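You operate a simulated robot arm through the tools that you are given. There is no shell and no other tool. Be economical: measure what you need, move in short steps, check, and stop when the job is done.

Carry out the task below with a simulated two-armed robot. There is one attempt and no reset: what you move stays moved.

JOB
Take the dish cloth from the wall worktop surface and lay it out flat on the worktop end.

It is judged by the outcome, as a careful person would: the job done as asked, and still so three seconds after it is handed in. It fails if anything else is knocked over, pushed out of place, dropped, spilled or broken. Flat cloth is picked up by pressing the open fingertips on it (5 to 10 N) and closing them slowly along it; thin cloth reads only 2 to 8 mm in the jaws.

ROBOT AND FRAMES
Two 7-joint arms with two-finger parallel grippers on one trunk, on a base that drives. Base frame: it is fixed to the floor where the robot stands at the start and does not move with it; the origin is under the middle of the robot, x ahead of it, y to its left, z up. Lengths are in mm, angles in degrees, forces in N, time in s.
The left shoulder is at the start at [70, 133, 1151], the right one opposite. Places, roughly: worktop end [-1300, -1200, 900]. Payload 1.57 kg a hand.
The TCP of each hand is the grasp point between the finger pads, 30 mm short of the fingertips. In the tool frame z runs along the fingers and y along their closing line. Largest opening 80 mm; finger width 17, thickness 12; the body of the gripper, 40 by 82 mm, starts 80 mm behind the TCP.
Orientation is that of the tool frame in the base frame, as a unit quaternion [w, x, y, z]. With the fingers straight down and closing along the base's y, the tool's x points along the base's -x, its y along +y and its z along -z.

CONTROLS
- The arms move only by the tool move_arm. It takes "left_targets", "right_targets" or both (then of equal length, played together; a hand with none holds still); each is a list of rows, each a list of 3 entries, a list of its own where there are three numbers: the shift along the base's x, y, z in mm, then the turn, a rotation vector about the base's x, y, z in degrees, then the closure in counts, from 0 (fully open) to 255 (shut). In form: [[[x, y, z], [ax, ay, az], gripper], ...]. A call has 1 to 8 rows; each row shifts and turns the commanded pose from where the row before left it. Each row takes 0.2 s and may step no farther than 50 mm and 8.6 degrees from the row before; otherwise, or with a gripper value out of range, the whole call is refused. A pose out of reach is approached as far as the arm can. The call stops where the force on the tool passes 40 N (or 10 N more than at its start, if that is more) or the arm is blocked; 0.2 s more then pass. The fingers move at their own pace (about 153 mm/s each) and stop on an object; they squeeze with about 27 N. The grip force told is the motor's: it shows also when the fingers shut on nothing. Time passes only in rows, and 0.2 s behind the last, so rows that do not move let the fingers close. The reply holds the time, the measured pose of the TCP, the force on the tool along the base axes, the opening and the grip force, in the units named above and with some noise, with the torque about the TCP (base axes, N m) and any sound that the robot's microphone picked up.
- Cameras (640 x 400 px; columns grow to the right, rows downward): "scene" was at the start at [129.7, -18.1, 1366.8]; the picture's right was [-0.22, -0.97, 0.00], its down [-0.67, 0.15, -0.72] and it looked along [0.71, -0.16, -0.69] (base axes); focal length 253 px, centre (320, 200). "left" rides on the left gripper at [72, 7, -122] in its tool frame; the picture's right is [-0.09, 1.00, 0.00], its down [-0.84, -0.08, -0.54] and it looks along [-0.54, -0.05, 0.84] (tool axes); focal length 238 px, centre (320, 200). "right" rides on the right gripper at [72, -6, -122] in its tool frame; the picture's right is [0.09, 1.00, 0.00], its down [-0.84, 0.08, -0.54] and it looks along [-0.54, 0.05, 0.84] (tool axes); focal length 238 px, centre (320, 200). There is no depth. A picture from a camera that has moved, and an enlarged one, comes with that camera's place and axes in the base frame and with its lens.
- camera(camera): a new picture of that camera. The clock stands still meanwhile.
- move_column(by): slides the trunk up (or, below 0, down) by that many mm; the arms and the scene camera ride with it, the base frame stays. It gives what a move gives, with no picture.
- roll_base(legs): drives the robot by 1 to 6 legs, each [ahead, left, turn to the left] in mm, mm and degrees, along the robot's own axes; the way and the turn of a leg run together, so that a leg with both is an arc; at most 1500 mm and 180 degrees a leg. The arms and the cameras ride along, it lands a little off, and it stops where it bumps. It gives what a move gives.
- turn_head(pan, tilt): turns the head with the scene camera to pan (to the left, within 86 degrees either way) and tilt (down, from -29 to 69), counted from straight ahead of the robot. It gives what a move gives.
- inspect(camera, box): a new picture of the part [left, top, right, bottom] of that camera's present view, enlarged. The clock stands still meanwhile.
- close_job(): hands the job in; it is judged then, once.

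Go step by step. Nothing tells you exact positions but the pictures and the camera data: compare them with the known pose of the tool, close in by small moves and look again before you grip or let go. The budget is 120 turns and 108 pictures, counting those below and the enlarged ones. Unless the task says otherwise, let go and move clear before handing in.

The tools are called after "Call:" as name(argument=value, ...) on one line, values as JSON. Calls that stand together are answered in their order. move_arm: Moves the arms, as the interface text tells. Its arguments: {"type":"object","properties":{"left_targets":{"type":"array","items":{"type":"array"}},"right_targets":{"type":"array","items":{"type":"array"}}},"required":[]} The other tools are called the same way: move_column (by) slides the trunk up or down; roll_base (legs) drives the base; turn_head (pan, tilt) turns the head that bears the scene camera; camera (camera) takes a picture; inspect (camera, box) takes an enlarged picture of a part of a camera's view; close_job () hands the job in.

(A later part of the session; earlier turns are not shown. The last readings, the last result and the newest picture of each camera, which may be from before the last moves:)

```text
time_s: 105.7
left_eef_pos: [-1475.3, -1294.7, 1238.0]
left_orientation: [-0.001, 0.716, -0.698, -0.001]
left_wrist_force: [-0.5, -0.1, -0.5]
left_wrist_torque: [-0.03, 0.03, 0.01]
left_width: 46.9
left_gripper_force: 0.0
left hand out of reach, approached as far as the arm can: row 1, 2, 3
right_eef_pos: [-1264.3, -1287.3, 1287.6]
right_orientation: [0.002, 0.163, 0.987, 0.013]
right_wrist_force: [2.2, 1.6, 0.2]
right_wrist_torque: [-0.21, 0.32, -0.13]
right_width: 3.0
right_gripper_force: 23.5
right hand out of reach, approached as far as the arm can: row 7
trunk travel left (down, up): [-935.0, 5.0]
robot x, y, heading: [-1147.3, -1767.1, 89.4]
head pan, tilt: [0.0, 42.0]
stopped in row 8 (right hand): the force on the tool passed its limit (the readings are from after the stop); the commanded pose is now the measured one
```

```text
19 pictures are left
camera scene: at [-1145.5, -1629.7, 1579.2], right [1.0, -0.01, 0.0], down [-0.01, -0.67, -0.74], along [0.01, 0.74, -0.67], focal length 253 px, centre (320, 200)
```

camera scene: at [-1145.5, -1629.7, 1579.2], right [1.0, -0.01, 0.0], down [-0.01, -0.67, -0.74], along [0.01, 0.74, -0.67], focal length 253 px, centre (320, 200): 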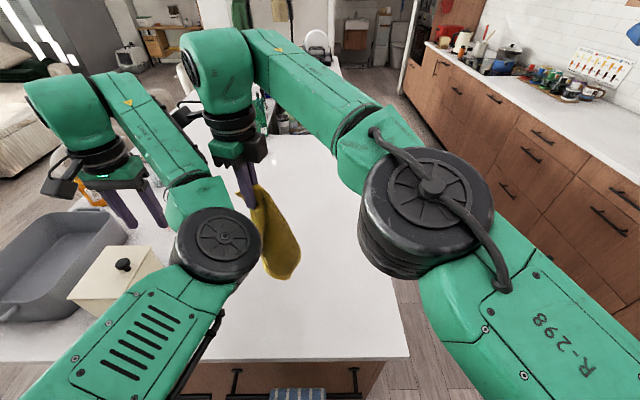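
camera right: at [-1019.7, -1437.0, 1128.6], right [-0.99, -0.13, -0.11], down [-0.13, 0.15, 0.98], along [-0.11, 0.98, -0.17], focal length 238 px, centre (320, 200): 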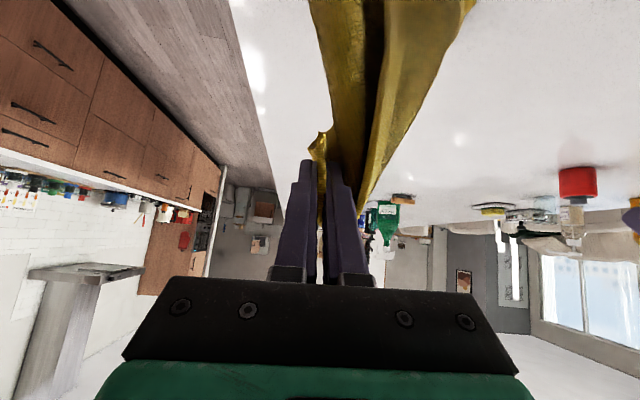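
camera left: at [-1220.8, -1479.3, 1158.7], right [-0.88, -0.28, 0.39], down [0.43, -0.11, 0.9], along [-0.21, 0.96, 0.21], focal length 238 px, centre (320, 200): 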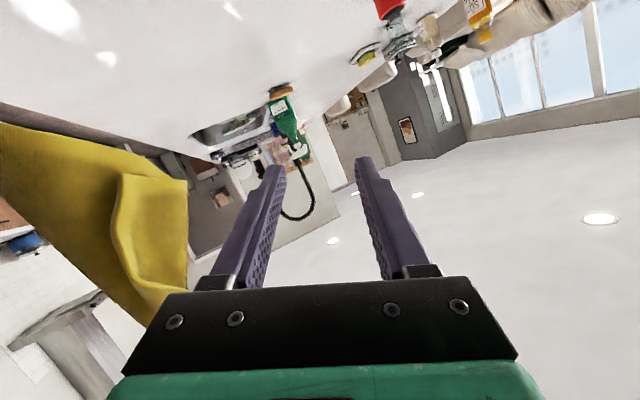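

The left arm has flipped into an elbow-inboard posture and is in the way. I'll bring the right hand back to its side and lay the cloth down with it by a lowering drag.

Call:
move_arm(right_targets=[[[30, 10, 0], [0, 0, 0], 255], [[35, 18, 0], [0, 0, 0], 255], [[35, 25, -10], [0, 0, 0], 255], [[25, 25, -25], [0, 0, 0], 255], [[0, 8, -30], [0, 0, 0], 255], [[0, 0, -25], [0, 0, 0], 255], [[0, 0, 0], [0, 0, 0], 255], [[0, 0, 0], [0, 0, 0], 255]])

Call:
move_arm(right_targets=[[[19, -28, -10], [0, 0, 0], 255], [[19, -28, -12], [0, 0, 0], 255], [[19, -28, -18], [0, 0, 0], 255], [[19, -28, -25], [0, 0, 0], 255], [[16, -25, -35], [0, 0, 0], 255], [[12, -20, -42], [0, 0, 0], 255], [[8, -12, -45], [0, 0, 0], 255], [[3, -5, -40], [0, 0, 0], 255]])

Call:
camera(camera="scene")

```text
time_s: 107.5
left_eef_pos: [-1475.7, -1294.2, 1236.7]
left_orientation: [-0.001, 0.716, -0.698, 0.0]
left_wrist_force: [-0.6, 0.2, 0.1]
left_wrist_torque: [0.01, 0.0, 0.02]
left_width: 47.0
left_gripper_force: 0.1
right_eef_pos: [-1143.3, -1198.6, 1198.3]
right_orientation: [0.003, 0.161, 0.987, 0.013]
right_wrist_force: [0.5, 0.2, 0.6]
right_wrist_torque: [0.0, -0.01, 0.09]
right_width: 2.9
right_gripper_force: 24.6
trunk travel left (down, up): [-935.0, 5.0]
robot x, y, heading: [-1145.8, -1763.8, 89.4]
head pan, tilt: [0.0, 42.0]
```

```text
time_s: 109.3
left_eef_pos: [-1475.3, -1295.4, 1238.3]
left_orientation: [-0.001, 0.715, -0.699, -0.001]
left_wrist_force: [0.3, 0.3, -0.3]
left_wrist_torque: [-0.03, -0.01, -0.01]
left_width: 47.0
left_gripper_force: 0.0
right_eef_pos: [-1024.6, -1375.9, 970.6]
right_orientation: [0.003, 0.162, 0.987, 0.013]
right_wrist_force: [0.0, 0.2, 1.5]
right_wrist_torque: [-0.01, -0.01, 0.03]
right_width: 2.9
right_gripper_force: 23.6
trunk travel left (down, up): [-935.0, 5.0]
robot x, y, heading: [-1147.2, -1763.2, 89.5]
head pan, tilt: [0.0, 42.0]
```

```text
18 pictures are left
camera scene: at [-1145.9, -1629.6, 1579.2], right [1.0, -0.01, 0.0], down [-0.01, -0.67, -0.74], along [0.01, 0.74, -0.67], focal length 253 px, centre (320, 200)
```

scene: 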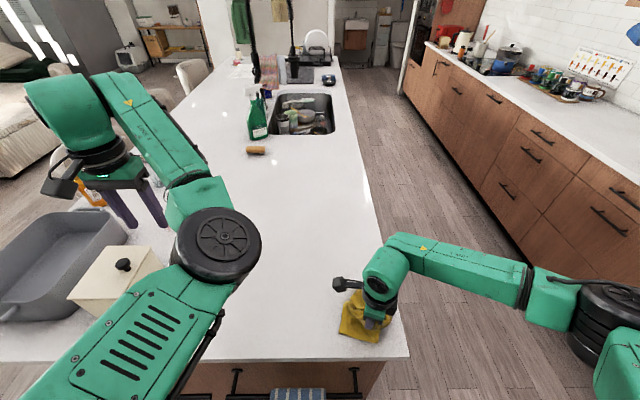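

The cloth is down at the near-right corner, but bunched. I'll lower the trunk to regain table-level reach (raising the right hand first), then drag it out properly.

Call:
move_arm(right_targets=[[[-10, 10, 40], [0, 0, 0], 255], [[-10, 10, 40], [0, 0, 0], 255], [[-10, 10, 40], [0, 0, 0], 255], [[-5, 5, 40], [0, 0, 0], 255], [[0, 0, 40], [0, 0, 0], 255], [[0, 0, 30], [0, 0, 0], 255]], left_targets=[[[0, 0, 20], [0, 0, 0], 105], [[0, 0, 20], [0, 0, 0], 105], [[0, 0, 20], [0, 0, 0], 105], [[0, 0, 20], [0, 0, 0], 105], [[0, 0, 20], [0, 0, 0], 105], [[0, 0, 0], [0, 0, 0], 105]])

Call:
move_column(by=-150)

```text
time_s: 110.7
left_eef_pos: [-1477.1, -1296.4, 1340.6]
left_orientation: [-0.001, 0.716, -0.698, -0.001]
left_wrist_force: [-0.7, -0.2, 0.5]
left_wrist_torque: [0.01, 0.07, 0.0]
left_width: 47.0
left_gripper_force: 0.1
right_eef_pos: [-1058.4, -1341.9, 1198.7]
right_orientation: [0.003, 0.162, 0.987, 0.013]
right_wrist_force: [-0.3, 0.1, 0.2]
right_wrist_torque: [0.02, -0.01, 0.03]
right_width: 3.1
right_gripper_force: 24.3
trunk travel left (down, up): [-935.0, 5.0]
robot x, y, heading: [-1148.5, -1765.5, 89.2]
head pan, tilt: [0.0, 42.0]
```

```text
time_s: 112.4
left_eef_pos: [-1477.0, -1295.3, 1190.8]
left_orientation: [-0.001, 0.716, -0.699, 0.0]
left_wrist_force: [-0.4, -1.2, -0.3]
left_wrist_torque: [0.05, 0.0, -0.01]
left_width: 47.2
left_gripper_force: 0.0
right_eef_pos: [-1057.7, -1342.4, 1048.8]
right_orientation: [0.002, 0.162, 0.987, 0.014]
right_wrist_force: [-0.5, 0.0, 0.5]
right_wrist_torque: [0.0, -0.04, 0.05]
right_width: 3.1
right_gripper_force: 23.8
trunk travel left (down, up): [-785.0, 155.0]
robot x, y, heading: [-1147.5, -1763.7, 89.3]
head pan, tilt: [0.0, 42.0]
```

Trunk lowered. Now I'll try to un-flip the left elbow by extending the arm straight ahead, then drawing it back on the inner side.

Call:
move_arm(left_targets=[[[40, 25, 0], [0, 0, 0], 105], [[40, 25, 0], [0, 0, 0], 105], [[40, 25, 0], [0, 0, 0], 105], [[40, 25, 0], [0, 0, 0], 105], [[10, 40, 0], [0, 0, 0], 105], [[10, 40, 0], [0, 0, 0], 105], [[0, 0, 0], [0, 0, 0], 105], [[0, 0, 0], [0, 0, 0], 105]])

Call:
camera(camera="scene")

```text
time_s: 114.2
left_eef_pos: [-1341.7, -1191.6, 1196.3]
left_orientation: [0.0, 0.716, -0.699, 0.0]
left_wrist_force: [0.1, -0.6, 0.6]
left_wrist_torque: [0.02, 0.05, 0.01]
left_width: 47.0
left_gripper_force: 0.1
left hand out of reach, approached as far as the arm can: row 1, 2, 4, 5, 6
right_eef_pos: [-1059.2, -1342.1, 1047.8]
right_orientation: [0.002, 0.162, 0.987, 0.013]
right_wrist_force: [-1.0, -0.4, 0.2]
right_wrist_torque: [-0.01, -0.01, 0.06]
right_width: 3.2
right_gripper_force: 24.3
trunk travel left (down, up): [-785.0, 155.0]
robot x, y, heading: [-1147.6, -1765.2, 89.6]
head pan, tilt: [0.0, 42.0]
```

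```text
17 pictures are left
camera scene: at [-1146.4, -1630.0, 1429.2], right [1.0, -0.01, 0.0], down [-0.01, -0.67, -0.74], along [0.01, 0.74, -0.67], focal length 253 px, centre (320, 200)
```

scene: 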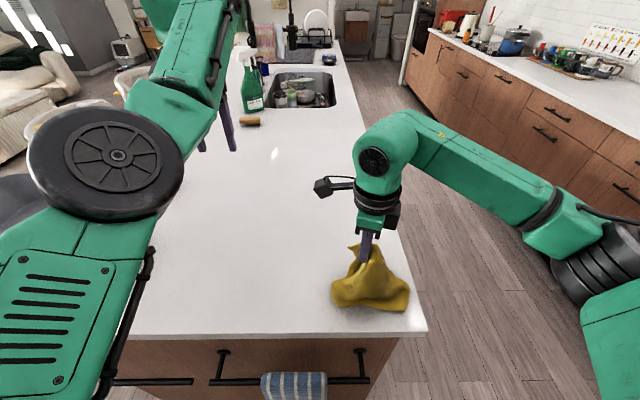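

The left elbow is now up and outboard. The cloth makes a tent with its near edge spread on the table; I'll pull the held corner away to the far-left while lowering, so it stretches out.

Call:
move_arm(right_targets=[[[-22, 18, -22], [0, 0, 0], 255], [[-22, 18, -25], [0, 0, 0], 255], [[-22, 18, -25], [0, 0, 0], 255], [[-22, 18, -24], [0, 0, 0], 255], [[-22, 18, 0], [0, 0, 0], 255], [[-22, 18, 0], [0, 0, 0], 255], [[-22, 10, 0], [0, 0, 0], 255], [[0, 0, 0], [0, 0, 0], 255]])

Call:
inspect(camera="scene", box=[200, 160, 460, 360])

```text
time_s: 116.0
left_eef_pos: [-1340.9, -1193.3, 1196.8]
left_orientation: [0.0, 0.716, -0.698, -0.001]
left_wrist_force: [0.3, 0.7, -0.2]
left_wrist_torque: [0.02, 0.01, 0.0]
left_width: 46.8
left_gripper_force: 0.0
right_eef_pos: [-1205.7, -1216.1, 963.9]
right_orientation: [-0.01, 0.163, 0.986, 0.035]
right_wrist_force: [0.2, 0.0, -0.1]
right_wrist_torque: [-0.03, 0.04, 0.01]
right_width: 3.1
right_gripper_force: 24.1
right hand out of reach, approached as far as the arm can: row 7
trunk travel left (down, up): [-785.0, 155.0]
robot x, y, heading: [-1149.9, -1763.8, 89.4]
head pan, tilt: [0.0, 42.0]
```

```text
2.00 times, centred on (330, 260) of scene
camera zoom: at [-1145.2, -1629.7, 1429.1], right [1.0, -0.01, 0.0], down [-0.01, -0.67, -0.74], along [0.01, 0.74, -0.67], focal length 505 px, centre (300, 80)
```

zoom: 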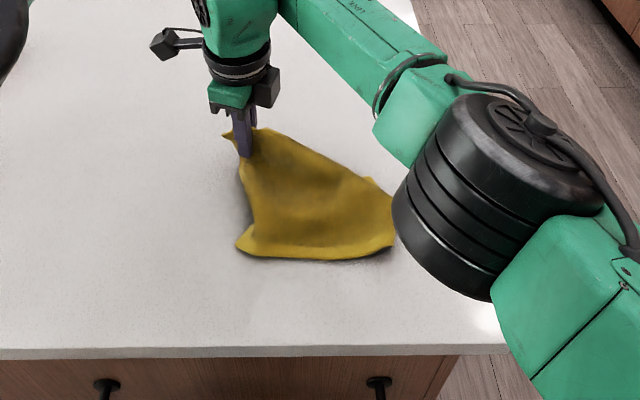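

The cloth is now mostly spread, with the held corner at its far-left. I'll set this corner down, open just slightly, lift straight up and clear the view.

Call:
move_arm(right_targets=[[[2, -3, -8], [0, 0, 0], 255], [[0, 0, -7], [0, 0, 0], 255], [[0, 0, -4], [0, 0, 0], 255], [[0, 0, 0], [0, 0, 0], 225], [[0, 0, 0], [0, 0, 0], 200], [[0, 0, 12], [0, 0, 0], 200], [[0, 0, 30], [0, 0, 0], 200], [[0, 0, 40], [0, 0, 0], 200]])

Call:
move_arm(right_targets=[[[20, -10, 40], [0, 0, 0], 200], [[35, -30, 10], [0, 0, 0], 200], [[35, -30, 0], [0, 0, 0], 200], [[40, -25, 0], [0, 0, 0], 200], [[45, -20, 0], [0, 0, 0], 200], [[45, -15, 0], [0, 0, 0], 200], [[45, -10, 0], [0, 0, 0], 200], [[0, 0, 0], [0, 0, 0], 200]])

Call:
camera(camera="scene")

```text
time_s: 116.8
left_eef_pos: [-1340.3, -1196.1, 1198.4]
left_orientation: [-0.001, 0.716, -0.698, -0.002]
left_wrist_force: [-0.9, 0.1, -0.4]
left_wrist_torque: [0.0, 0.01, 0.02]
left_width: 46.9
left_gripper_force: 0.0
right_eef_pos: [-1211.0, -1224.9, 943.1]
right_orientation: [-0.003, 0.161, 0.987, 0.019]
right_wrist_force: [4.2, -4.2, 25.3]
right_wrist_torque: [-0.32, -0.07, 0.09]
right_width: 2.9
right_gripper_force: 24.6
trunk travel left (down, up): [-785.0, 155.0]
robot x, y, heading: [-1148.6, -1765.7, 89.6]
head pan, tilt: [0.0, 42.0]
stopped in row 3 (right hand): the force on the tool passed its limit (the readings are from after the stop); the commanded pose is now the measured one
```

```text
time_s: 118.6
left_eef_pos: [-1343.3, -1191.1, 1195.9]
left_orientation: [-0.001, 0.716, -0.698, 0.0]
left_wrist_force: [-0.6, 0.3, 0.7]
left_wrist_torque: [-0.01, 0.02, 0.02]
left_width: 47.1
left_gripper_force: 0.1
right_eef_pos: [-947.5, -1365.0, 989.9]
right_orientation: [-0.002, 0.16, 0.987, 0.017]
right_wrist_force: [0.1, -0.6, 0.4]
right_wrist_torque: [-0.04, -0.01, -0.01]
right_width: 17.5
right_gripper_force: 0.1
trunk travel left (down, up): [-785.0, 155.0]
robot x, y, heading: [-1147.5, -1762.5, 89.3]
head pan, tilt: [0.0, 42.0]
```

```text
15 pictures are left
camera scene: at [-1147.4, -1629.3, 1429.1], right [1.0, -0.01, 0.0], down [-0.01, -0.67, -0.74], along [0.01, 0.74, -0.67], focal length 253 px, centre (320, 200)
```

scene: 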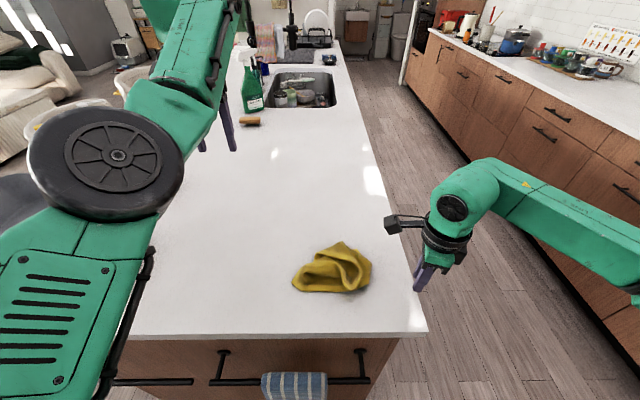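

The press stopped early, so the cloth was dragged back into a heap before it was released. It's free on the table now; let me see its folds.

Call:
inspect(camera="scene", box=[270, 220, 400, 320])

```text
4.00 times, centred on (335, 270) of scene
camera zoom: at [-1147.4, -1629.3, 1429.1], right [1.0, -0.01, 0.0], down [-0.01, -0.67, -0.74], along [0.01, 0.74, -0.67], focal length 1010 px, centre (260, -80)
```

zoom: 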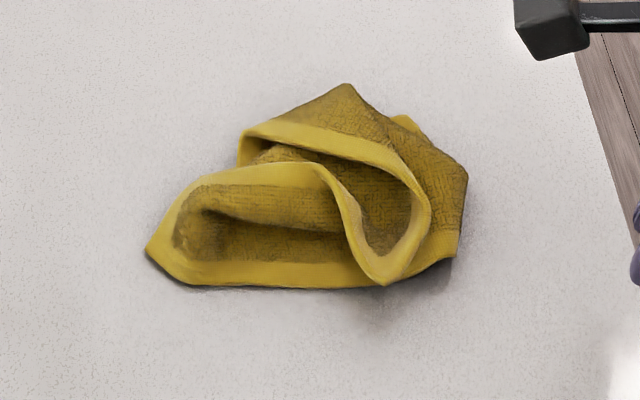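

The corner T1 lies on top at the left end of the upper fold (about [−1145, −1271]). I'll bring the right hand over its hem, straddling it.

Call:
move_arm(right_targets=[[[0, 0, 40], [0, 0, 0], 159], [[-38, 19, 5], [0, 0, 0], 159], [[-38, 19, 0], [0, 0, 0], 159], [[-38, 19, 0], [0, 0, 0], 159], [[-38, 19, 0], [0, 0, 0], 159], [[-37, 19, -20], [0, 0, 0], 159], [[0, 0, -20], [0, 0, 0], 159], [[0, 0, 0], [0, 0, 0], 159]])

Call:
camera(camera="right")

```text
time_s: 120.4
left_eef_pos: [-1341.0, -1192.2, 1196.8]
left_orientation: [-0.001, 0.716, -0.698, -0.001]
left_wrist_force: [-0.4, -0.4, 0.7]
left_wrist_torque: [-0.01, 0.0, 0.01]
left_width: 47.1
left_gripper_force: 0.1
right_eef_pos: [-1136.1, -1269.7, 994.6]
right_orientation: [-0.001, 0.162, 0.987, 0.018]
right_wrist_force: [0.4, 0.7, 0.0]
right_wrist_torque: [-0.02, -0.02, -0.02]
right_width: 30.4
right_gripper_force: 0.1
trunk travel left (down, up): [-785.0, 155.0]
robot x, y, heading: [-1144.5, -1765.1, 89.3]
head pan, tilt: [0.0, 42.0]
```

```text
13 pictures are left
camera right: at [-1206.7, -1257.8, 1117.5], right [0.23, 0.97, 0.04], down [0.82, -0.21, 0.54], along [0.53, -0.09, -0.84], focal length 238 px, centre (320, 200)
```

right: 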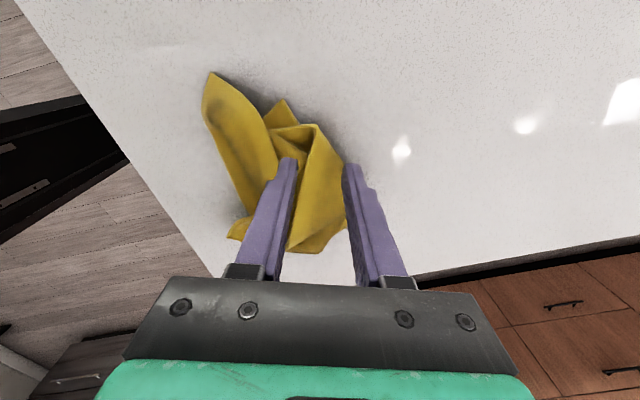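

The upper fold is doubled there. The clearer target is the flat near-left corner (about [−1205, −1338]). I'll move the right hand over that corner and lower gently.

Call:
move_arm(right_targets=[[[0, 0, 25], [0, 0, 0], 159], [[-24, -31, 0], [0, 0, 0], 159], [[-24, -31, 0], [0, 0, 0], 159], [[0, 0, -35], [0, 0, 0], 159], [[0, 0, -30], [0, 0, 0], 159], [[0, 0, -6], [0, 0, 0], 159], [[0, 0, 0], [0, 0, 0], 159]])

Call:
camera(camera="right")

```text
time_s: 122.0
left_eef_pos: [-1342.2, -1191.0, 1197.3]
left_orientation: [-0.002, 0.716, -0.698, 0.0]
left_wrist_force: [-0.6, -0.3, 0.5]
left_wrist_torque: [0.03, -0.01, 0.05]
left_width: 46.9
left_gripper_force: 0.1
right_eef_pos: [-1186.0, -1330.2, 948.7]
right_orientation: [-0.001, 0.161, 0.987, 0.018]
right_wrist_force: [0.4, 0.7, 0.0]
right_wrist_torque: [0.01, -0.04, -0.02]
right_width: 29.8
right_gripper_force: 0.0
trunk travel left (down, up): [-785.0, 155.0]
robot x, y, heading: [-1145.5, -1762.4, 89.1]
head pan, tilt: [0.0, 42.0]
```

```text
12 pictures are left
camera right: at [-1256.9, -1318.4, 1072.0], right [0.23, 0.97, 0.03], down [0.82, -0.21, 0.54], along [0.53, -0.09, -0.84], focal length 238 px, centre (320, 200)
```

right: 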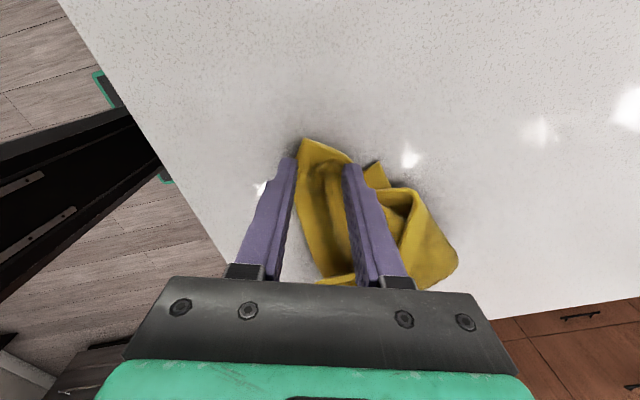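

The near-left corner hem is between the fingers. I'll press lightly and close slowly.

Call:
move_arm(right_targets=[[[0, 0, -3], [0, 0, 0], 159], [[0, 0, -2], [0, 0, 0], 159], [[0, 0, 0], [0, 0, 0], 175], [[0, 0, 0], [0, 0, 0], 195], [[0, 0, 0], [0, 0, 0], 215], [[0, 0, 0], [0, 0, 0], 235], [[0, 0, 0], [0, 0, 0], 255], [[0, 0, 0], [0, 0, 0], 255]])

```text
time_s: 123.8
left_eef_pos: [-1340.9, -1192.7, 1196.5]
left_orientation: [-0.001, 0.716, -0.698, -0.001]
left_wrist_force: [0.0, -0.4, 0.3]
left_wrist_torque: [0.02, -0.01, -0.02]
left_width: 47.2
left_gripper_force: 0.1
right_eef_pos: [-1184.1, -1331.2, 943.9]
right_orientation: [-0.002, 0.161, 0.987, 0.019]
right_wrist_force: [0.8, 2.7, 12.8]
right_wrist_torque: [0.07, -0.12, 0.04]
right_width: 6.4
right_gripper_force: 26.5
trunk travel left (down, up): [-785.0, 155.0]
robot x, y, heading: [-1146.6, -1764.2, 89.4]
head pan, tilt: [0.0, 42.0]
```

The corner is gripped (6.4 mm). I'll lift it to let the cloth hang and unfold.

Call:
move_arm(right_targets=[[[0, 0, 30], [0, 0, 0], 255], [[5, 0, 40], [0, 0, 0], 255], [[10, 5, 45], [0, 0, 0], 255], [[10, 5, 45], [0, 0, 0], 255], [[10, 10, 45], [0, 0, 0], 255], [[10, 10, 45], [0, 0, 0], 255], [[0, 0, 40], [0, 0, 0], 255], [[0, 0, 0], [0, 0, 0], 255]])

Call:
inspect(camera="scene", box=[200, 80, 460, 320])

```text
time_s: 125.6
left_eef_pos: [-1340.3, -1191.2, 1197.1]
left_orientation: [0.0, 0.716, -0.698, -0.001]
left_wrist_force: [-0.4, 0.4, 0.1]
left_wrist_torque: [0.02, 0.02, -0.04]
left_width: 47.1
left_gripper_force: 0.1
right_eef_pos: [-1141.4, -1299.4, 1236.1]
right_orientation: [-0.002, 0.161, 0.987, 0.016]
right_wrist_force: [-0.5, 0.7, 0.5]
right_wrist_torque: [-0.02, 0.0, 0.03]
right_width: 6.5
right_gripper_force: 25.7
trunk travel left (down, up): [-785.0, 155.0]
robot x, y, heading: [-1144.0, -1766.5, 89.5]
head pan, tilt: [0.0, 42.0]
```

```text
1.67 times, centred on (330, 200) of scene
camera zoom: at [-1146.4, -1629.6, 1429.2], right [1.0, -0.01, 0.0], down [-0.01, -0.67, -0.74], along [0.01, 0.74, -0.67], focal length 421 px, centre (303, 200)
```

zoom: 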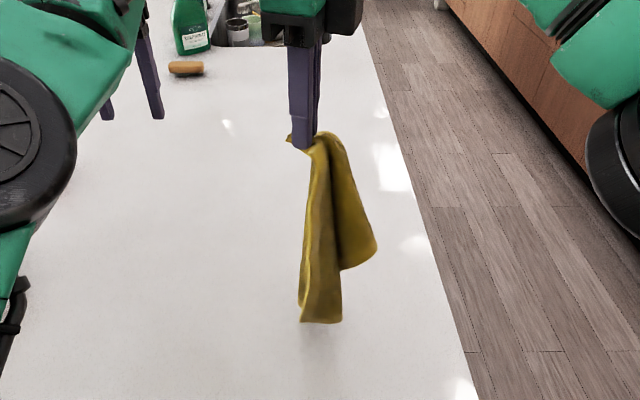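

The cloth hangs with a long hemmed edge straight down from the held corner, and the sheet lies to its right. I'll shift the base left so I can lay this edge toward far-left with the sheet falling right, fully on the worktop.

Call:
move_arm(right_targets=[[[0, 0, 15], [0, 0, 0], 255], [[0, 0, 15], [0, 0, 0], 255]])

Call:
roll_base(legs=[[0, 170, 0]])

```text
time_s: 126.2
left_eef_pos: [-1341.8, -1192.2, 1197.0]
left_orientation: [-0.001, 0.716, -0.698, 0.0]
left_wrist_force: [-1.1, 0.2, 0.7]
left_wrist_torque: [0.0, -0.01, -0.03]
left_width: 47.0
left_gripper_force: 0.0
right_eef_pos: [-1140.5, -1302.6, 1263.5]
right_orientation: [-0.001, 0.161, 0.987, 0.017]
right_wrist_force: [0.0, 0.3, 0.6]
right_wrist_torque: [-0.02, -0.01, 0.04]
right_width: 6.3
right_gripper_force: 26.2
trunk travel left (down, up): [-785.0, 155.0]
robot x, y, heading: [-1145.7, -1764.2, 89.2]
head pan, tilt: [0.0, 42.0]
```

```text
time_s: 127.7
left_eef_pos: [-1509.9, -1190.3, 1196.7]
left_orientation: [0.001, 0.716, -0.698, -0.002]
left_wrist_force: [0.7, 0.0, 0.2]
left_wrist_torque: [0.02, 0.03, -0.01]
left_width: 47.0
left_gripper_force: 0.1
right_eef_pos: [-1309.1, -1298.1, 1261.9]
right_orientation: [-0.003, 0.161, 0.987, 0.017]
right_wrist_force: [0.1, 0.7, -0.3]
right_wrist_torque: [0.0, 0.0, 0.02]
right_width: 6.5
right_gripper_force: 27.0
trunk travel left (down, up): [-785.0, 155.0]
robot x, y, heading: [-1320.4, -1761.5, 89.4]
head pan, tilt: [0.0, 42.0]
```

Now to the laying start: bring the hand near-right and lower until the bottom corner is about to touch.

Call:
move_arm(right_targets=[[[31, -22, 0], [0, 0, 0], 255], [[31, -22, 0], [0, 0, 0], 255], [[31, -22, 0], [0, 0, 0], 255], [[31, -22, 0], [0, 0, 0], 255], [[0, 0, -20], [0, 0, 0], 255], [[0, 0, -20], [0, 0, 0], 255], [[0, 0, -15], [0, 0, 0], 255], [[0, 0, 0], [0, 0, 0], 255]])

Call:
inspect(camera="scene", box=[280, 160, 540, 390])

```text
time_s: 129.5
left_eef_pos: [-1514.4, -1190.3, 1197.5]
left_orientation: [-0.001, 0.716, -0.698, -0.001]
left_wrist_force: [0.1, 0.6, 0.5]
left_wrist_torque: [-0.02, -0.03, 0.0]
left_width: 47.1
left_gripper_force: 0.1
right_eef_pos: [-1187.7, -1388.5, 1208.4]
right_orientation: [-0.001, 0.161, 0.987, 0.016]
right_wrist_force: [-0.2, 0.2, -0.1]
right_wrist_torque: [0.0, 0.01, 0.07]
right_width: 6.6
right_gripper_force: 26.6
trunk travel left (down, up): [-785.0, 155.0]
robot x, y, heading: [-1316.6, -1761.3, 89.6]
head pan, tilt: [0.0, 42.0]
```

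```text
1.74 times, centred on (410, 275) of scene
camera zoom: at [-1318.2, -1628.0, 1429.2], right [1.0, -0.01, 0.0], down [-0.01, -0.67, -0.74], along [0.01, 0.74, -0.67], focal length 439 px, centre (164, 70)
```

zoom: 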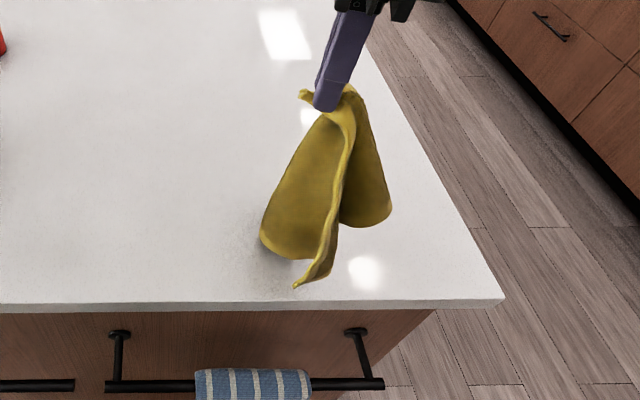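

The bottom corner is close to the counter's edge, so I'll shift forward a little, then lay toward far-left while lowering.

Call:
move_arm(right_targets=[[[0, 20, 0], [0, 0, 0], 255], [[0, 20, -5], [0, 0, 0], 255], [[-20, 16, -8], [0, 0, 0], 255], [[-30, 26, -12], [0, 0, 0], 255], [[-31, 26, -21], [0, 0, 0], 255], [[-28, 24, -29], [0, 0, 0], 255], [[-24, 22, -35], [0, 0, 0], 255], [[-18, 16, -40], [0, 0, 0], 255]])

Call:
move_arm(right_targets=[[[-12, 10, -40], [0, 0, 0], 255], [[-6, 8, -30], [0, 0, 0], 255], [[-3, 4, -22], [0, 0, 0], 255], [[0, 0, 0], [0, 0, 0], 255]])

Call:
inspect(camera="scene", box=[240, 120, 500, 350])

```text
time_s: 131.3
left_eef_pos: [-1513.7, -1190.7, 1195.6]
left_orientation: [0.0, 0.716, -0.698, 0.0]
left_wrist_force: [0.0, 0.0, 0.5]
left_wrist_torque: [0.01, 0.01, 0.0]
left_width: 47.3
left_gripper_force: 0.1
right_eef_pos: [-1336.4, -1214.5, 1058.4]
right_orientation: [-0.002, 0.16, 0.987, 0.017]
right_wrist_force: [0.3, -0.4, -0.3]
right_wrist_torque: [-0.05, 0.0, 0.04]
right_width: 6.5
right_gripper_force: 26.3
trunk travel left (down, up): [-785.0, 155.0]
robot x, y, heading: [-1319.2, -1762.7, 89.6]
head pan, tilt: [0.0, 42.0]
```

```text
time_s: 132.3
left_eef_pos: [-1514.0, -1190.6, 1195.9]
left_orientation: [-0.001, 0.715, -0.699, 0.0]
left_wrist_force: [-0.7, -0.5, 0.2]
left_wrist_torque: [-0.01, -0.03, 0.0]
left_width: 47.1
left_gripper_force: 0.1
right_eef_pos: [-1357.2, -1206.3, 969.6]
right_orientation: [-0.001, 0.161, 0.987, 0.019]
right_wrist_force: [-0.3, -0.3, -0.1]
right_wrist_torque: [0.01, -0.01, 0.01]
right_width: 6.4
right_gripper_force: 26.2
right hand out of reach, approached as far as the arm can: row 2, 3
trunk travel left (down, up): [-785.0, 155.0]
robot x, y, heading: [-1318.4, -1763.3, 89.8]
head pan, tilt: [0.0, 42.0]
```

```text
1.74 times, centred on (370, 235) of scene
camera zoom: at [-1319.3, -1628.0, 1429.2], right [1.0, -0.01, 0.0], down [-0.01, -0.67, -0.74], along [0.01, 0.74, -0.67], focal length 439 px, centre (233, 139)
```

zoom: 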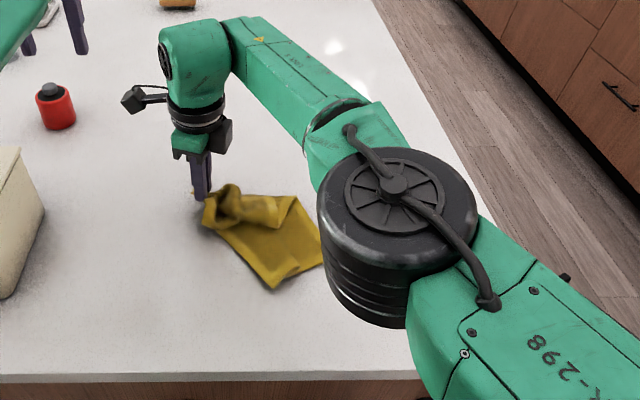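

The cloth is spreading out. I'll lower to light contact first, without opening.

Call:
move_arm(right_targets=[[[2, -4, -10], [0, 0, 0], 255], [[0, -2, -8], [0, 0, 0], 255], [[0, 0, -3], [0, 0, 0], 255], [[0, 0, 0], [0, 0, 0], 255]])

```text
time_s: 133.3
left_eef_pos: [-1513.9, -1191.3, 1196.5]
left_orientation: [-0.001, 0.715, -0.699, -0.001]
left_wrist_force: [0.3, -0.3, -0.1]
left_wrist_torque: [0.0, 0.02, 0.02]
left_width: 47.2
left_gripper_force: 0.1
right_eef_pos: [-1356.4, -1211.1, 950.3]
right_orientation: [-0.002, 0.161, 0.987, 0.018]
right_wrist_force: [-0.2, 2.7, 9.6]
right_wrist_torque: [0.06, -0.15, 0.05]
right_width: 6.5
right_gripper_force: 25.6
trunk travel left (down, up): [-785.0, 155.0]
robot x, y, heading: [-1317.4, -1764.3, 89.7]
head pan, tilt: [0.0, 42.0]
```

Contact at 10 N. Now I'll open slightly and rise straight up.

Call:
move_arm(right_targets=[[[0, 0, 0], [0, 0, 0], 225], [[0, 0, 0], [0, 0, 0], 195], [[0, 0, 0], [0, 0, 0], 165], [[0, 0, 10], [0, 0, 0], 165], [[0, 0, 30], [0, 0, 0], 165], [[0, 0, 40], [0, 0, 0], 165], [[0, 0, 40], [0, 0, 0], 165], [[0, 0, 30], [0, 0, 0], 165]])

Call:
move_arm(right_targets=[[[40, -10, 0], [0, 0, 0], 165], [[45, -10, 0], [0, 0, 0], 165], [[45, -10, 0], [0, 0, 0], 165], [[45, -10, 0], [0, 0, 0], 165], [[45, 0, 0], [0, 0, 0], 165], [[45, 0, 0], [0, 0, 0], 165], [[0, 0, 0], [0, 0, 0], 165]])

Call:
inspect(camera="scene", box=[240, 140, 460, 340])

```text
time_s: 135.1
left_eef_pos: [-1513.4, -1191.7, 1197.1]
left_orientation: [-0.001, 0.715, -0.699, -0.001]
left_wrist_force: [0.0, 0.0, 0.2]
left_wrist_torque: [0.0, -0.02, 0.01]
left_width: 47.3
left_gripper_force: 0.1
right_eef_pos: [-1352.3, -1212.2, 1099.1]
right_orientation: [-0.002, 0.16, 0.987, 0.018]
right_wrist_force: [0.9, 0.4, -1.2]
right_wrist_torque: [0.02, -0.02, -0.03]
right_width: 28.0
right_gripper_force: 0.0
right hand out of reach, approached as far as the arm can: row 8
trunk travel left (down, up): [-785.0, 155.0]
robot x, y, heading: [-1320.7, -1765.2, 89.7]
head pan, tilt: [0.0, 42.0]
```

```text
time_s: 136.7
left_eef_pos: [-1515.0, -1189.9, 1195.7]
left_orientation: [0.0, 0.716, -0.698, -0.001]
left_wrist_force: [0.9, 0.0, -0.4]
left_wrist_torque: [0.0, -0.02, -0.01]
left_width: 47.1
left_gripper_force: 0.0
right_eef_pos: [-1091.1, -1251.5, 1099.9]
right_orientation: [-0.002, 0.159, 0.987, 0.017]
right_wrist_force: [0.1, 0.2, 0.9]
right_wrist_torque: [0.0, 0.02, -0.03]
right_width: 28.3
right_gripper_force: 0.2
trunk travel left (down, up): [-785.0, 155.0]
robot x, y, heading: [-1323.0, -1760.4, 89.8]
head pan, tilt: [0.0, 42.0]
```

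```text
2.00 times, centred on (350, 240) of scene
camera zoom: at [-1318.6, -1627.9, 1429.1], right [1.0, -0.01, 0.0], down [-0.01, -0.67, -0.74], along [0.01, 0.74, -0.67], focal length 505 px, centre (260, 120)
```

zoom: 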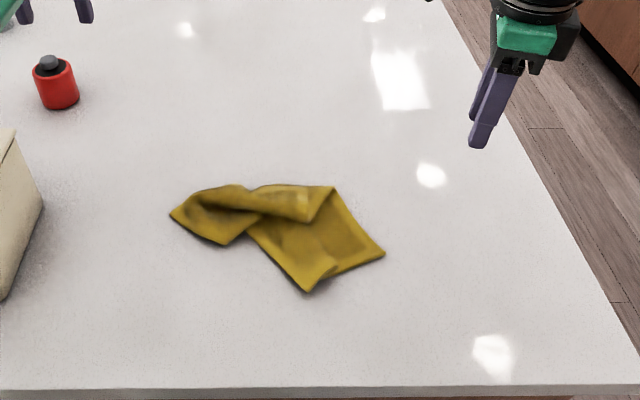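

The release worked. The cloth lies with its long edge running from the left corner (about [−1424, −1236]) to the near tip (about [−1261, −1341]), the rest folded over. I'll put the left hand on the left corner and the right hand on the near tip, then lift so gravity unfolds it.

Call:
move_arm(left_targets=[[[23, -9, -40], [0, 0, 0], 159], [[23, -9, -40], [0, 0, 0], 159], [[23, -9, -40], [0, 0, 0], 159], [[23, -9, -40], [0, 0, 0], 159], [[23, -10, -40], [0, 0, 0], 159], [[0, 0, -20], [0, 0, 0], 159], [[0, 0, 0], [0, 0, 0], 159]], right_targets=[[[-33, -13, -26], [0, 0, 0], 159], [[-33, -13, -26], [0, 0, 0], 159], [[-33, -13, -26], [0, 0, 0], 159], [[-33, -14, -26], [0, 0, 0], 159], [[-35, -14, -26], [0, 0, 0], 159], [[0, 0, -2], [0, 0, 0], 159], [[0, 0, 0], [0, 0, 0], 159]])

Call:
inspect(camera="scene", box=[220, 140, 440, 320])

```text
time_s: 138.3
left_eef_pos: [-1402.6, -1206.0, 977.3]
left_orientation: [-0.001, 0.716, -0.698, 0.0]
left_wrist_force: [-0.2, 0.6, -0.3]
left_wrist_torque: [-0.01, 0.01, 0.0]
left_width: 30.0
left_gripper_force: 0.1
left hand out of reach, approached as far as the arm can: row 2, 3
right_eef_pos: [-1256.7, -1319.3, 963.5]
right_orientation: [-0.002, 0.161, 0.987, 0.017]
right_wrist_force: [-0.2, 0.5, -0.9]
right_wrist_torque: [-0.02, -0.01, 0.03]
right_width: 30.2
right_gripper_force: 0.1
trunk travel left (down, up): [-785.0, 155.0]
robot x, y, heading: [-1317.2, -1763.5, 89.3]
head pan, tilt: [0.0, 42.0]
```

```text
2.22 times, centred on (330, 230) of scene
camera zoom: at [-1317.7, -1628.1, 1429.2], right [1.0, -0.01, 0.0], down [-0.01, -0.67, -0.74], along [0.01, 0.74, -0.67], focal length 561 px, centre (298, 133)
```

zoom: 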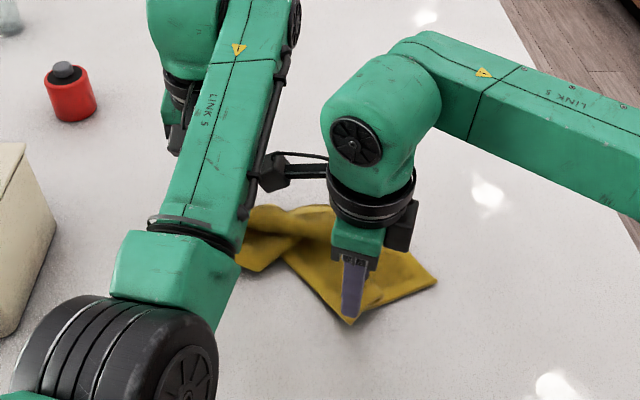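

The right hand is above the near tip. The left hand is about 30 mm too far forward; I'll bring it back and check with its own camera.

Call:
move_arm(left_targets=[[[0, -15, 0], [0, 0, 0], 159], [[0, -15, 0], [0, 0, 0], 159], [[0, 0, 0], [0, 0, 0], 159]])

Call:
camera(camera="left")

```text
time_s: 139.1
left_eef_pos: [-1411.2, -1222.0, 975.0]
left_orientation: [0.0, 0.721, -0.693, -0.006]
left_wrist_force: [1.7, 0.2, 0.7]
left_wrist_torque: [-0.02, 0.03, -0.01]
left_width: 30.2
left_gripper_force: 0.1
left hand out of reach, approached as far as the arm can: row 2
right_eef_pos: [-1257.4, -1319.7, 964.1]
right_orientation: [-0.002, 0.161, 0.987, 0.017]
right_wrist_force: [0.4, 0.2, 1.0]
right_wrist_torque: [-0.02, -0.02, -0.02]
right_width: 30.1
right_gripper_force: 0.1
trunk travel left (down, up): [-785.0, 155.0]
robot x, y, heading: [-1315.8, -1763.6, 89.5]
head pan, tilt: [0.0, 42.0]
```

```text
6 pictures are left
camera left: at [-1413.7, -1294.1, 1096.1], right [-1.0, 0.05, 0.01], down [0.05, 0.83, 0.55], along [0.02, 0.55, -0.83], focal length 238 px, centre (320, 200)
```

left: 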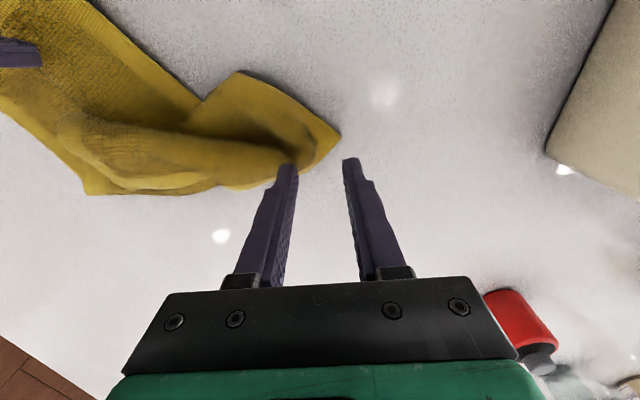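

The left corner tip is at about [−1427, −1235]. A small shift puts both left fingers on it; then I'll lower both hands to light contact.

Call:
move_arm(left_targets=[[[12, -8, -8], [0, 0, 0], 159], [[3, -6, -8], [0, 0, 0], 159], [[0, 0, -6], [0, 0, 0], 159], [[0, 0, 0], [0, 0, 0], 159]], right_targets=[[[0, 0, -6], [0, 0, 0], 159], [[0, 0, -5], [0, 0, 0], 159], [[0, 0, -3], [0, 0, 0], 159], [[0, 0, 0], [0, 0, 0], 159]])

```text
time_s: 140.1
left_eef_pos: [-1406.1, -1230.1, 954.5]
left_orientation: [0.0, 0.727, -0.687, -0.015]
left_wrist_force: [0.0, -0.5, -0.2]
left_wrist_torque: [-0.01, 0.01, 0.0]
left_width: 30.0
left_gripper_force: 0.1
right_eef_pos: [-1257.0, -1320.0, 950.8]
right_orientation: [-0.003, 0.161, 0.987, 0.017]
right_wrist_force: [0.0, 1.3, 0.8]
right_wrist_torque: [0.03, 0.0, 0.0]
right_width: 30.4
right_gripper_force: 0.5
trunk travel left (down, up): [-785.0, 155.0]
robot x, y, heading: [-1317.5, -1761.7, 89.5]
head pan, tilt: [0.0, 42.0]
```

Call:
move_arm(left_targets=[[[4, -3, -5], [0, 0, 0], 159], [[0, 0, -3], [0, 0, 0], 159], [[0, 0, -2], [0, 0, 0], 159], [[0, 0, 0], [0, 0, 0], 159]], right_targets=[[[0, 0, -3], [0, 0, 0], 159], [[0, 0, -2], [0, 0, 0], 159], [[0, 0, -1], [0, 0, 0], 159], [[0, 0, 0], [0, 0, 0], 159]])

```text
time_s: 141.1
left_eef_pos: [-1406.7, -1231.4, 946.6]
left_orientation: [0.0, 0.727, -0.686, -0.02]
left_wrist_force: [2.1, 3.7, 15.0]
left_wrist_torque: [0.01, -0.4, 0.07]
left_width: 31.0
left_gripper_force: 0.4
right_eef_pos: [-1256.0, -1321.6, 947.4]
right_orientation: [-0.002, 0.16, 0.987, 0.018]
right_wrist_force: [-1.7, 0.7, 5.5]
right_wrist_torque: [0.13, 0.01, 0.04]
right_width: 30.8
right_gripper_force: 0.4
trunk travel left (down, up): [-785.0, 155.0]
robot x, y, heading: [-1316.7, -1761.9, 89.6]
head pan, tilt: [0.0, 42.0]
```

Both hands press (15 N and 5.5 N). I'll ease the left, lower the right a touch and close both slowly.

Call:
move_arm(left_targets=[[[0, 0, 1], [0, 0, 0], 165], [[0, 0, 0], [0, 0, 0], 180], [[0, 0, 0], [0, 0, 0], 195], [[0, 0, 0], [0, 0, 0], 210], [[0, 0, 0], [0, 0, 0], 225], [[0, 0, 0], [0, 0, 0], 240], [[0, 0, 0], [0, 0, 0], 255], [[0, 0, 0], [0, 0, 0], 255]], right_targets=[[[0, 0, -1], [0, 0, 0], 165], [[0, 0, 0], [0, 0, 0], 180], [[0, 0, 0], [0, 0, 0], 195], [[0, 0, 0], [0, 0, 0], 210], [[0, 0, 0], [0, 0, 0], 225], [[0, 0, 0], [0, 0, 0], 240], [[0, 0, 0], [0, 0, 0], 255], [[0, 0, 0], [0, 0, 0], 255]])

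```text
time_s: 142.9
left_eef_pos: [-1406.4, -1236.8, 945.2]
left_orientation: [0.005, 0.727, -0.686, -0.023]
left_wrist_force: [3.8, 5.2, 33.2]
left_wrist_torque: [0.03, -0.49, 0.07]
left_width: 3.1
left_gripper_force: 24.4
right_eef_pos: [-1254.4, -1325.0, 948.4]
right_orientation: [-0.003, 0.161, 0.987, 0.019]
right_wrist_force: [-0.9, 1.2, 6.0]
right_wrist_torque: [0.11, -0.02, 0.0]
right_width: 6.6
right_gripper_force: 26.1
trunk travel left (down, up): [-785.0, 155.0]
robot x, y, heading: [-1313.5, -1760.9, 89.5]
head pan, tilt: [0.0, 42.0]
```

Both corners are gripped (3.1 and 6.6 mm). I'll lift together, bringing the right hand level with the left and slightly outward.

Call:
move_arm(left_targets=[[[0, 0, 20], [0, 0, 0], 255], [[0, 0, 35], [0, 0, 0], 255], [[0, 0, 40], [0, 0, 0], 255], [[0, 0, 40], [0, 0, 0], 255], [[0, 0, 40], [0, 0, 0], 255], [[0, 0, 40], [0, 0, 0], 255], [[0, 0, 0], [0, 0, 0], 255], [[0, 0, 0], [0, 0, 0], 255]], right_targets=[[[0, 0, 20], [0, 0, 0], 255], [[6, 14, 33], [0, 0, 0], 255], [[8, 18, 40], [0, 0, 0], 255], [[8, 18, 40], [0, 0, 0], 255], [[8, 18, 40], [0, 0, 0], 255], [[8, 18, 40], [0, 0, 0], 255], [[0, 0, 0], [0, 0, 0], 255], [[0, 0, 0], [0, 0, 0], 255]])

Call:
camera(camera="scene")

```text
time_s: 143.4
left_eef_pos: [-1403.8, -1226.4, 963.5]
left_orientation: [0.01, 0.726, -0.688, -0.009]
left_wrist_force: [0.0, -0.5, -0.4]
left_wrist_torque: [0.03, 0.03, -0.02]
left_width: 3.0
left_gripper_force: 23.8
left hand out of reach, approached as far as the arm can: row 1, 2
right_eef_pos: [-1247.4, -1314.3, 972.4]
right_orientation: [0.006, 0.166, 0.986, 0.014]
right_wrist_force: [1.4, 0.0, -1.0]
right_wrist_torque: [0.08, 0.14, 0.05]
right_width: 6.2
right_gripper_force: 25.8
trunk travel left (down, up): [-785.0, 155.0]
robot x, y, heading: [-1318.6, -1763.7, 89.4]
head pan, tilt: [0.0, 42.0]
stopped in row 2 (right hand): the force on the tool passed its limit (the readings are from after the stop); the commanded pose is now the measured one
```

```text
5 pictures are left
camera scene: at [-1317.5, -1627.6, 1428.6], right [1.0, -0.01, 0.0], down [-0.01, -0.67, -0.74], along [0.01, 0.74, -0.67], focal length 253 px, centre (320, 200)
```

scene: 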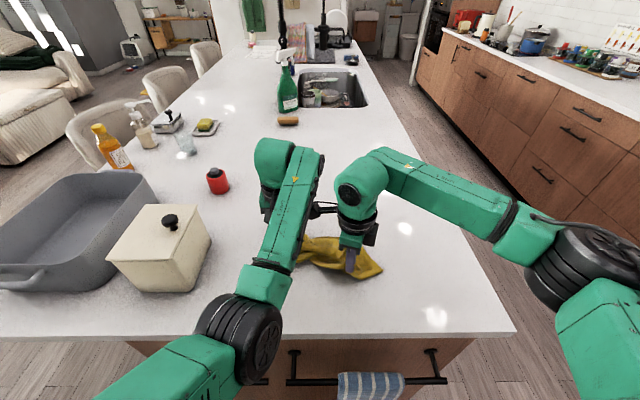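

The right wrist camera is touching the left forearm. I'll move the right hand outward first, then lift both in parallel.

Call:
move_arm(left_targets=[[[0, 0, 3], [0, 0, 0], 255], [[0, 0, 3], [0, 0, 0], 255], [[0, 0, 4], [0, 0, 0], 255], [[0, 0, 25], [0, 0, 0], 255], [[0, 0, 30], [0, 0, 0], 255], [[0, 0, 35], [0, 0, 0], 255], [[0, 0, 35], [0, 0, 0], 255], [[0, 0, 0], [0, 0, 0], 255]], right_targets=[[[12, 0, 3], [0, 0, 0], 255], [[12, 0, 3], [0, 0, 0], 255], [[12, 4, 4], [0, 0, 0], 255], [[0, 6, 25], [0, 0, 0], 255], [[2, 8, 30], [0, 0, 0], 255], [[2, 8, 35], [0, 0, 0], 255], [[2, 8, 35], [0, 0, 0], 255], [[0, 0, 0], [0, 0, 0], 255]])

```text
time_s: 145.2
left_eef_pos: [-1399.0, -1185.6, 1082.8]
left_orientation: [0.01, 0.725, -0.689, -0.009]
left_wrist_force: [2.7, -1.0, 0.8]
left_wrist_torque: [-0.01, -0.09, 0.04]
left_width: 2.9
left_gripper_force: 24.1
left hand out of reach, approached as far as the arm can: row 4, 5, 6, 7
right_eef_pos: [-1205.7, -1278.8, 1108.7]
right_orientation: [0.006, 0.167, 0.986, 0.016]
right_wrist_force: [-2.2, 0.3, -1.4]
right_wrist_torque: [0.03, 0.08, 0.05]
right_width: 6.1
right_gripper_force: 26.1
trunk travel left (down, up): [-785.0, 155.0]
robot x, y, heading: [-1319.0, -1764.7, 89.4]
head pan, tilt: [0.0, 42.0]
```

Both still hold and the cloth is lifting. I'll level the right hand with the left, then use the trunk to raise both together so the arms' posture doesn't change.

Call:
move_arm(right_targets=[[[3, 17, -8], [0, 0, 0], 255], [[3, 17, -8], [0, 0, 0], 255], [[2, 16, -7], [0, 0, 0], 255], [[0, 8, 0], [0, 0, 0], 255], [[0, 0, 0], [0, 0, 0], 255]])

Call:
move_column(by=110)

Call:
camera(camera="scene")

```text
time_s: 146.4
left_eef_pos: [-1398.7, -1186.1, 1083.0]
left_orientation: [0.01, 0.725, -0.689, -0.009]
left_wrist_force: [0.8, -0.8, 0.7]
left_wrist_torque: [0.01, -0.03, 0.0]
left_width: 2.9
left_gripper_force: 24.2
right_eef_pos: [-1198.9, -1222.9, 1084.3]
right_orientation: [0.006, 0.166, 0.986, 0.015]
right_wrist_force: [0.0, 0.3, -0.8]
right_wrist_torque: [-0.01, 0.03, -0.01]
right_width: 6.2
right_gripper_force: 25.8
trunk travel left (down, up): [-785.0, 155.0]
robot x, y, heading: [-1319.2, -1760.8, 89.2]
head pan, tilt: [0.0, 42.0]
```

```text
time_s: 147.8
left_eef_pos: [-1399.0, -1185.9, 1193.3]
left_orientation: [0.009, 0.725, -0.689, -0.009]
left_wrist_force: [0.5, -0.1, 0.2]
left_wrist_torque: [0.0, -0.04, -0.01]
left_width: 3.0
left_gripper_force: 24.7
right_eef_pos: [-1199.7, -1222.4, 1195.0]
right_orientation: [0.006, 0.166, 0.986, 0.015]
right_wrist_force: [-0.3, 0.2, -0.2]
right_wrist_torque: [0.04, -0.03, 0.03]
right_width: 6.3
right_gripper_force: 26.0
trunk travel left (down, up): [-895.0, 45.0]
robot x, y, heading: [-1320.2, -1762.7, 89.5]
head pan, tilt: [0.0, 42.0]
```

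```text
4 pictures are left
camera scene: at [-1318.2, -1627.9, 1539.1], right [1.0, -0.01, 0.0], down [-0.01, -0.67, -0.74], along [0.01, 0.74, -0.67], focal length 253 px, centre (320, 200)
```

scene: 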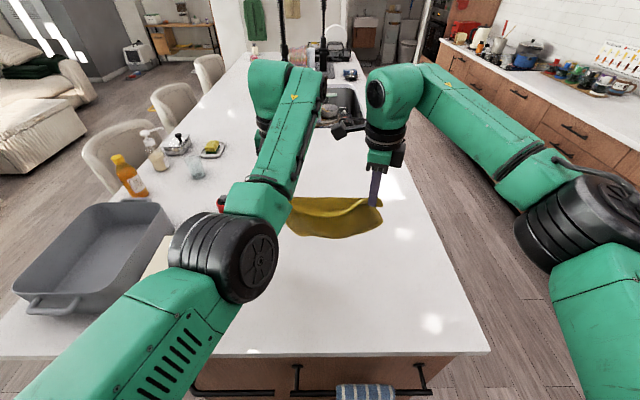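

The cloth hangs like a curtain, with some slack in the top edge. I'll widen the right hand until a light tension shows.

Call:
move_arm(right_targets=[[[8, 4, 0], [0, 0, 0], 255], [[7, 4, 0], [0, 0, 0], 255], [[5, 2, 0], [0, 0, 0], 255], [[0, 0, 0], [0, 0, 0], 255]])

```text
time_s: 148.8
left_eef_pos: [-1397.7, -1186.6, 1192.7]
left_orientation: [0.01, 0.724, -0.689, -0.01]
left_wrist_force: [10.4, -0.8, -0.2]
left_wrist_torque: [-0.01, -0.36, 0.11]
left_width: 3.4
left_gripper_force: 25.2
right_eef_pos: [-1180.7, -1211.8, 1196.9]
right_orientation: [0.007, 0.166, 0.986, 0.016]
right_wrist_force: [-10.8, 0.2, 0.2]
right_wrist_torque: [0.02, 0.35, 0.05]
right_width: 6.0
right_gripper_force: 26.1
trunk travel left (down, up): [-895.0, 45.0]
robot x, y, heading: [-1315.4, -1764.6, 89.8]
head pan, tilt: [0.0, 42.0]
```

Tension is 10 N, so the long edge is straight. I'll lay it as before (free edge first on the near side), now using the base for forward motion and the trunk for lowering.

Call:
roll_base(legs=[[-170, 0, 0]])

Call:
move_column(by=-75)

Call:
camera(camera="scene")

```text
time_s: 150.3
left_eef_pos: [-1403.2, -1354.1, 1190.5]
left_orientation: [0.011, 0.727, -0.686, -0.008]
left_wrist_force: [11.6, 0.5, -0.5]
left_wrist_torque: [-0.01, -0.39, 0.07]
left_width: 3.5
left_gripper_force: 24.0
right_eef_pos: [-1184.9, -1378.0, 1195.0]
right_orientation: [0.006, 0.163, 0.987, 0.014]
right_wrist_force: [-10.9, 0.5, -0.4]
right_wrist_torque: [0.03, 0.38, 0.07]
right_width: 5.9
right_gripper_force: 26.7
trunk travel left (down, up): [-895.0, 45.0]
robot x, y, heading: [-1320.9, -1928.5, 89.7]
head pan, tilt: [0.0, 42.0]
```

```text
time_s: 151.4
left_eef_pos: [-1404.3, -1355.8, 1117.7]
left_orientation: [0.01, 0.727, -0.686, -0.009]
left_wrist_force: [10.7, 0.1, -0.1]
left_wrist_torque: [0.0, -0.3, 0.16]
left_width: 3.6
left_gripper_force: 25.0
right_eef_pos: [-1183.9, -1380.8, 1121.5]
right_orientation: [0.006, 0.163, 0.987, 0.015]
right_wrist_force: [-11.4, -0.3, -0.5]
right_wrist_torque: [0.0, 0.36, 0.02]
right_width: 6.0
right_gripper_force: 26.2
trunk travel left (down, up): [-820.0, 120.0]
robot x, y, heading: [-1322.4, -1928.5, 89.7]
head pan, tilt: [0.0, 42.0]
```

```text
3 pictures are left
camera scene: at [-1320.0, -1797.1, 1464.1], right [1.0, 0.0, 0.0], down [0.0, -0.67, -0.74], along [0.0, 0.74, -0.67], focal length 253 px, centre (320, 200)
```

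scene: 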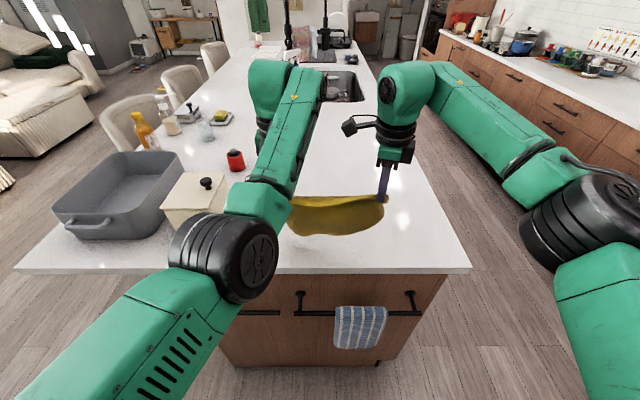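

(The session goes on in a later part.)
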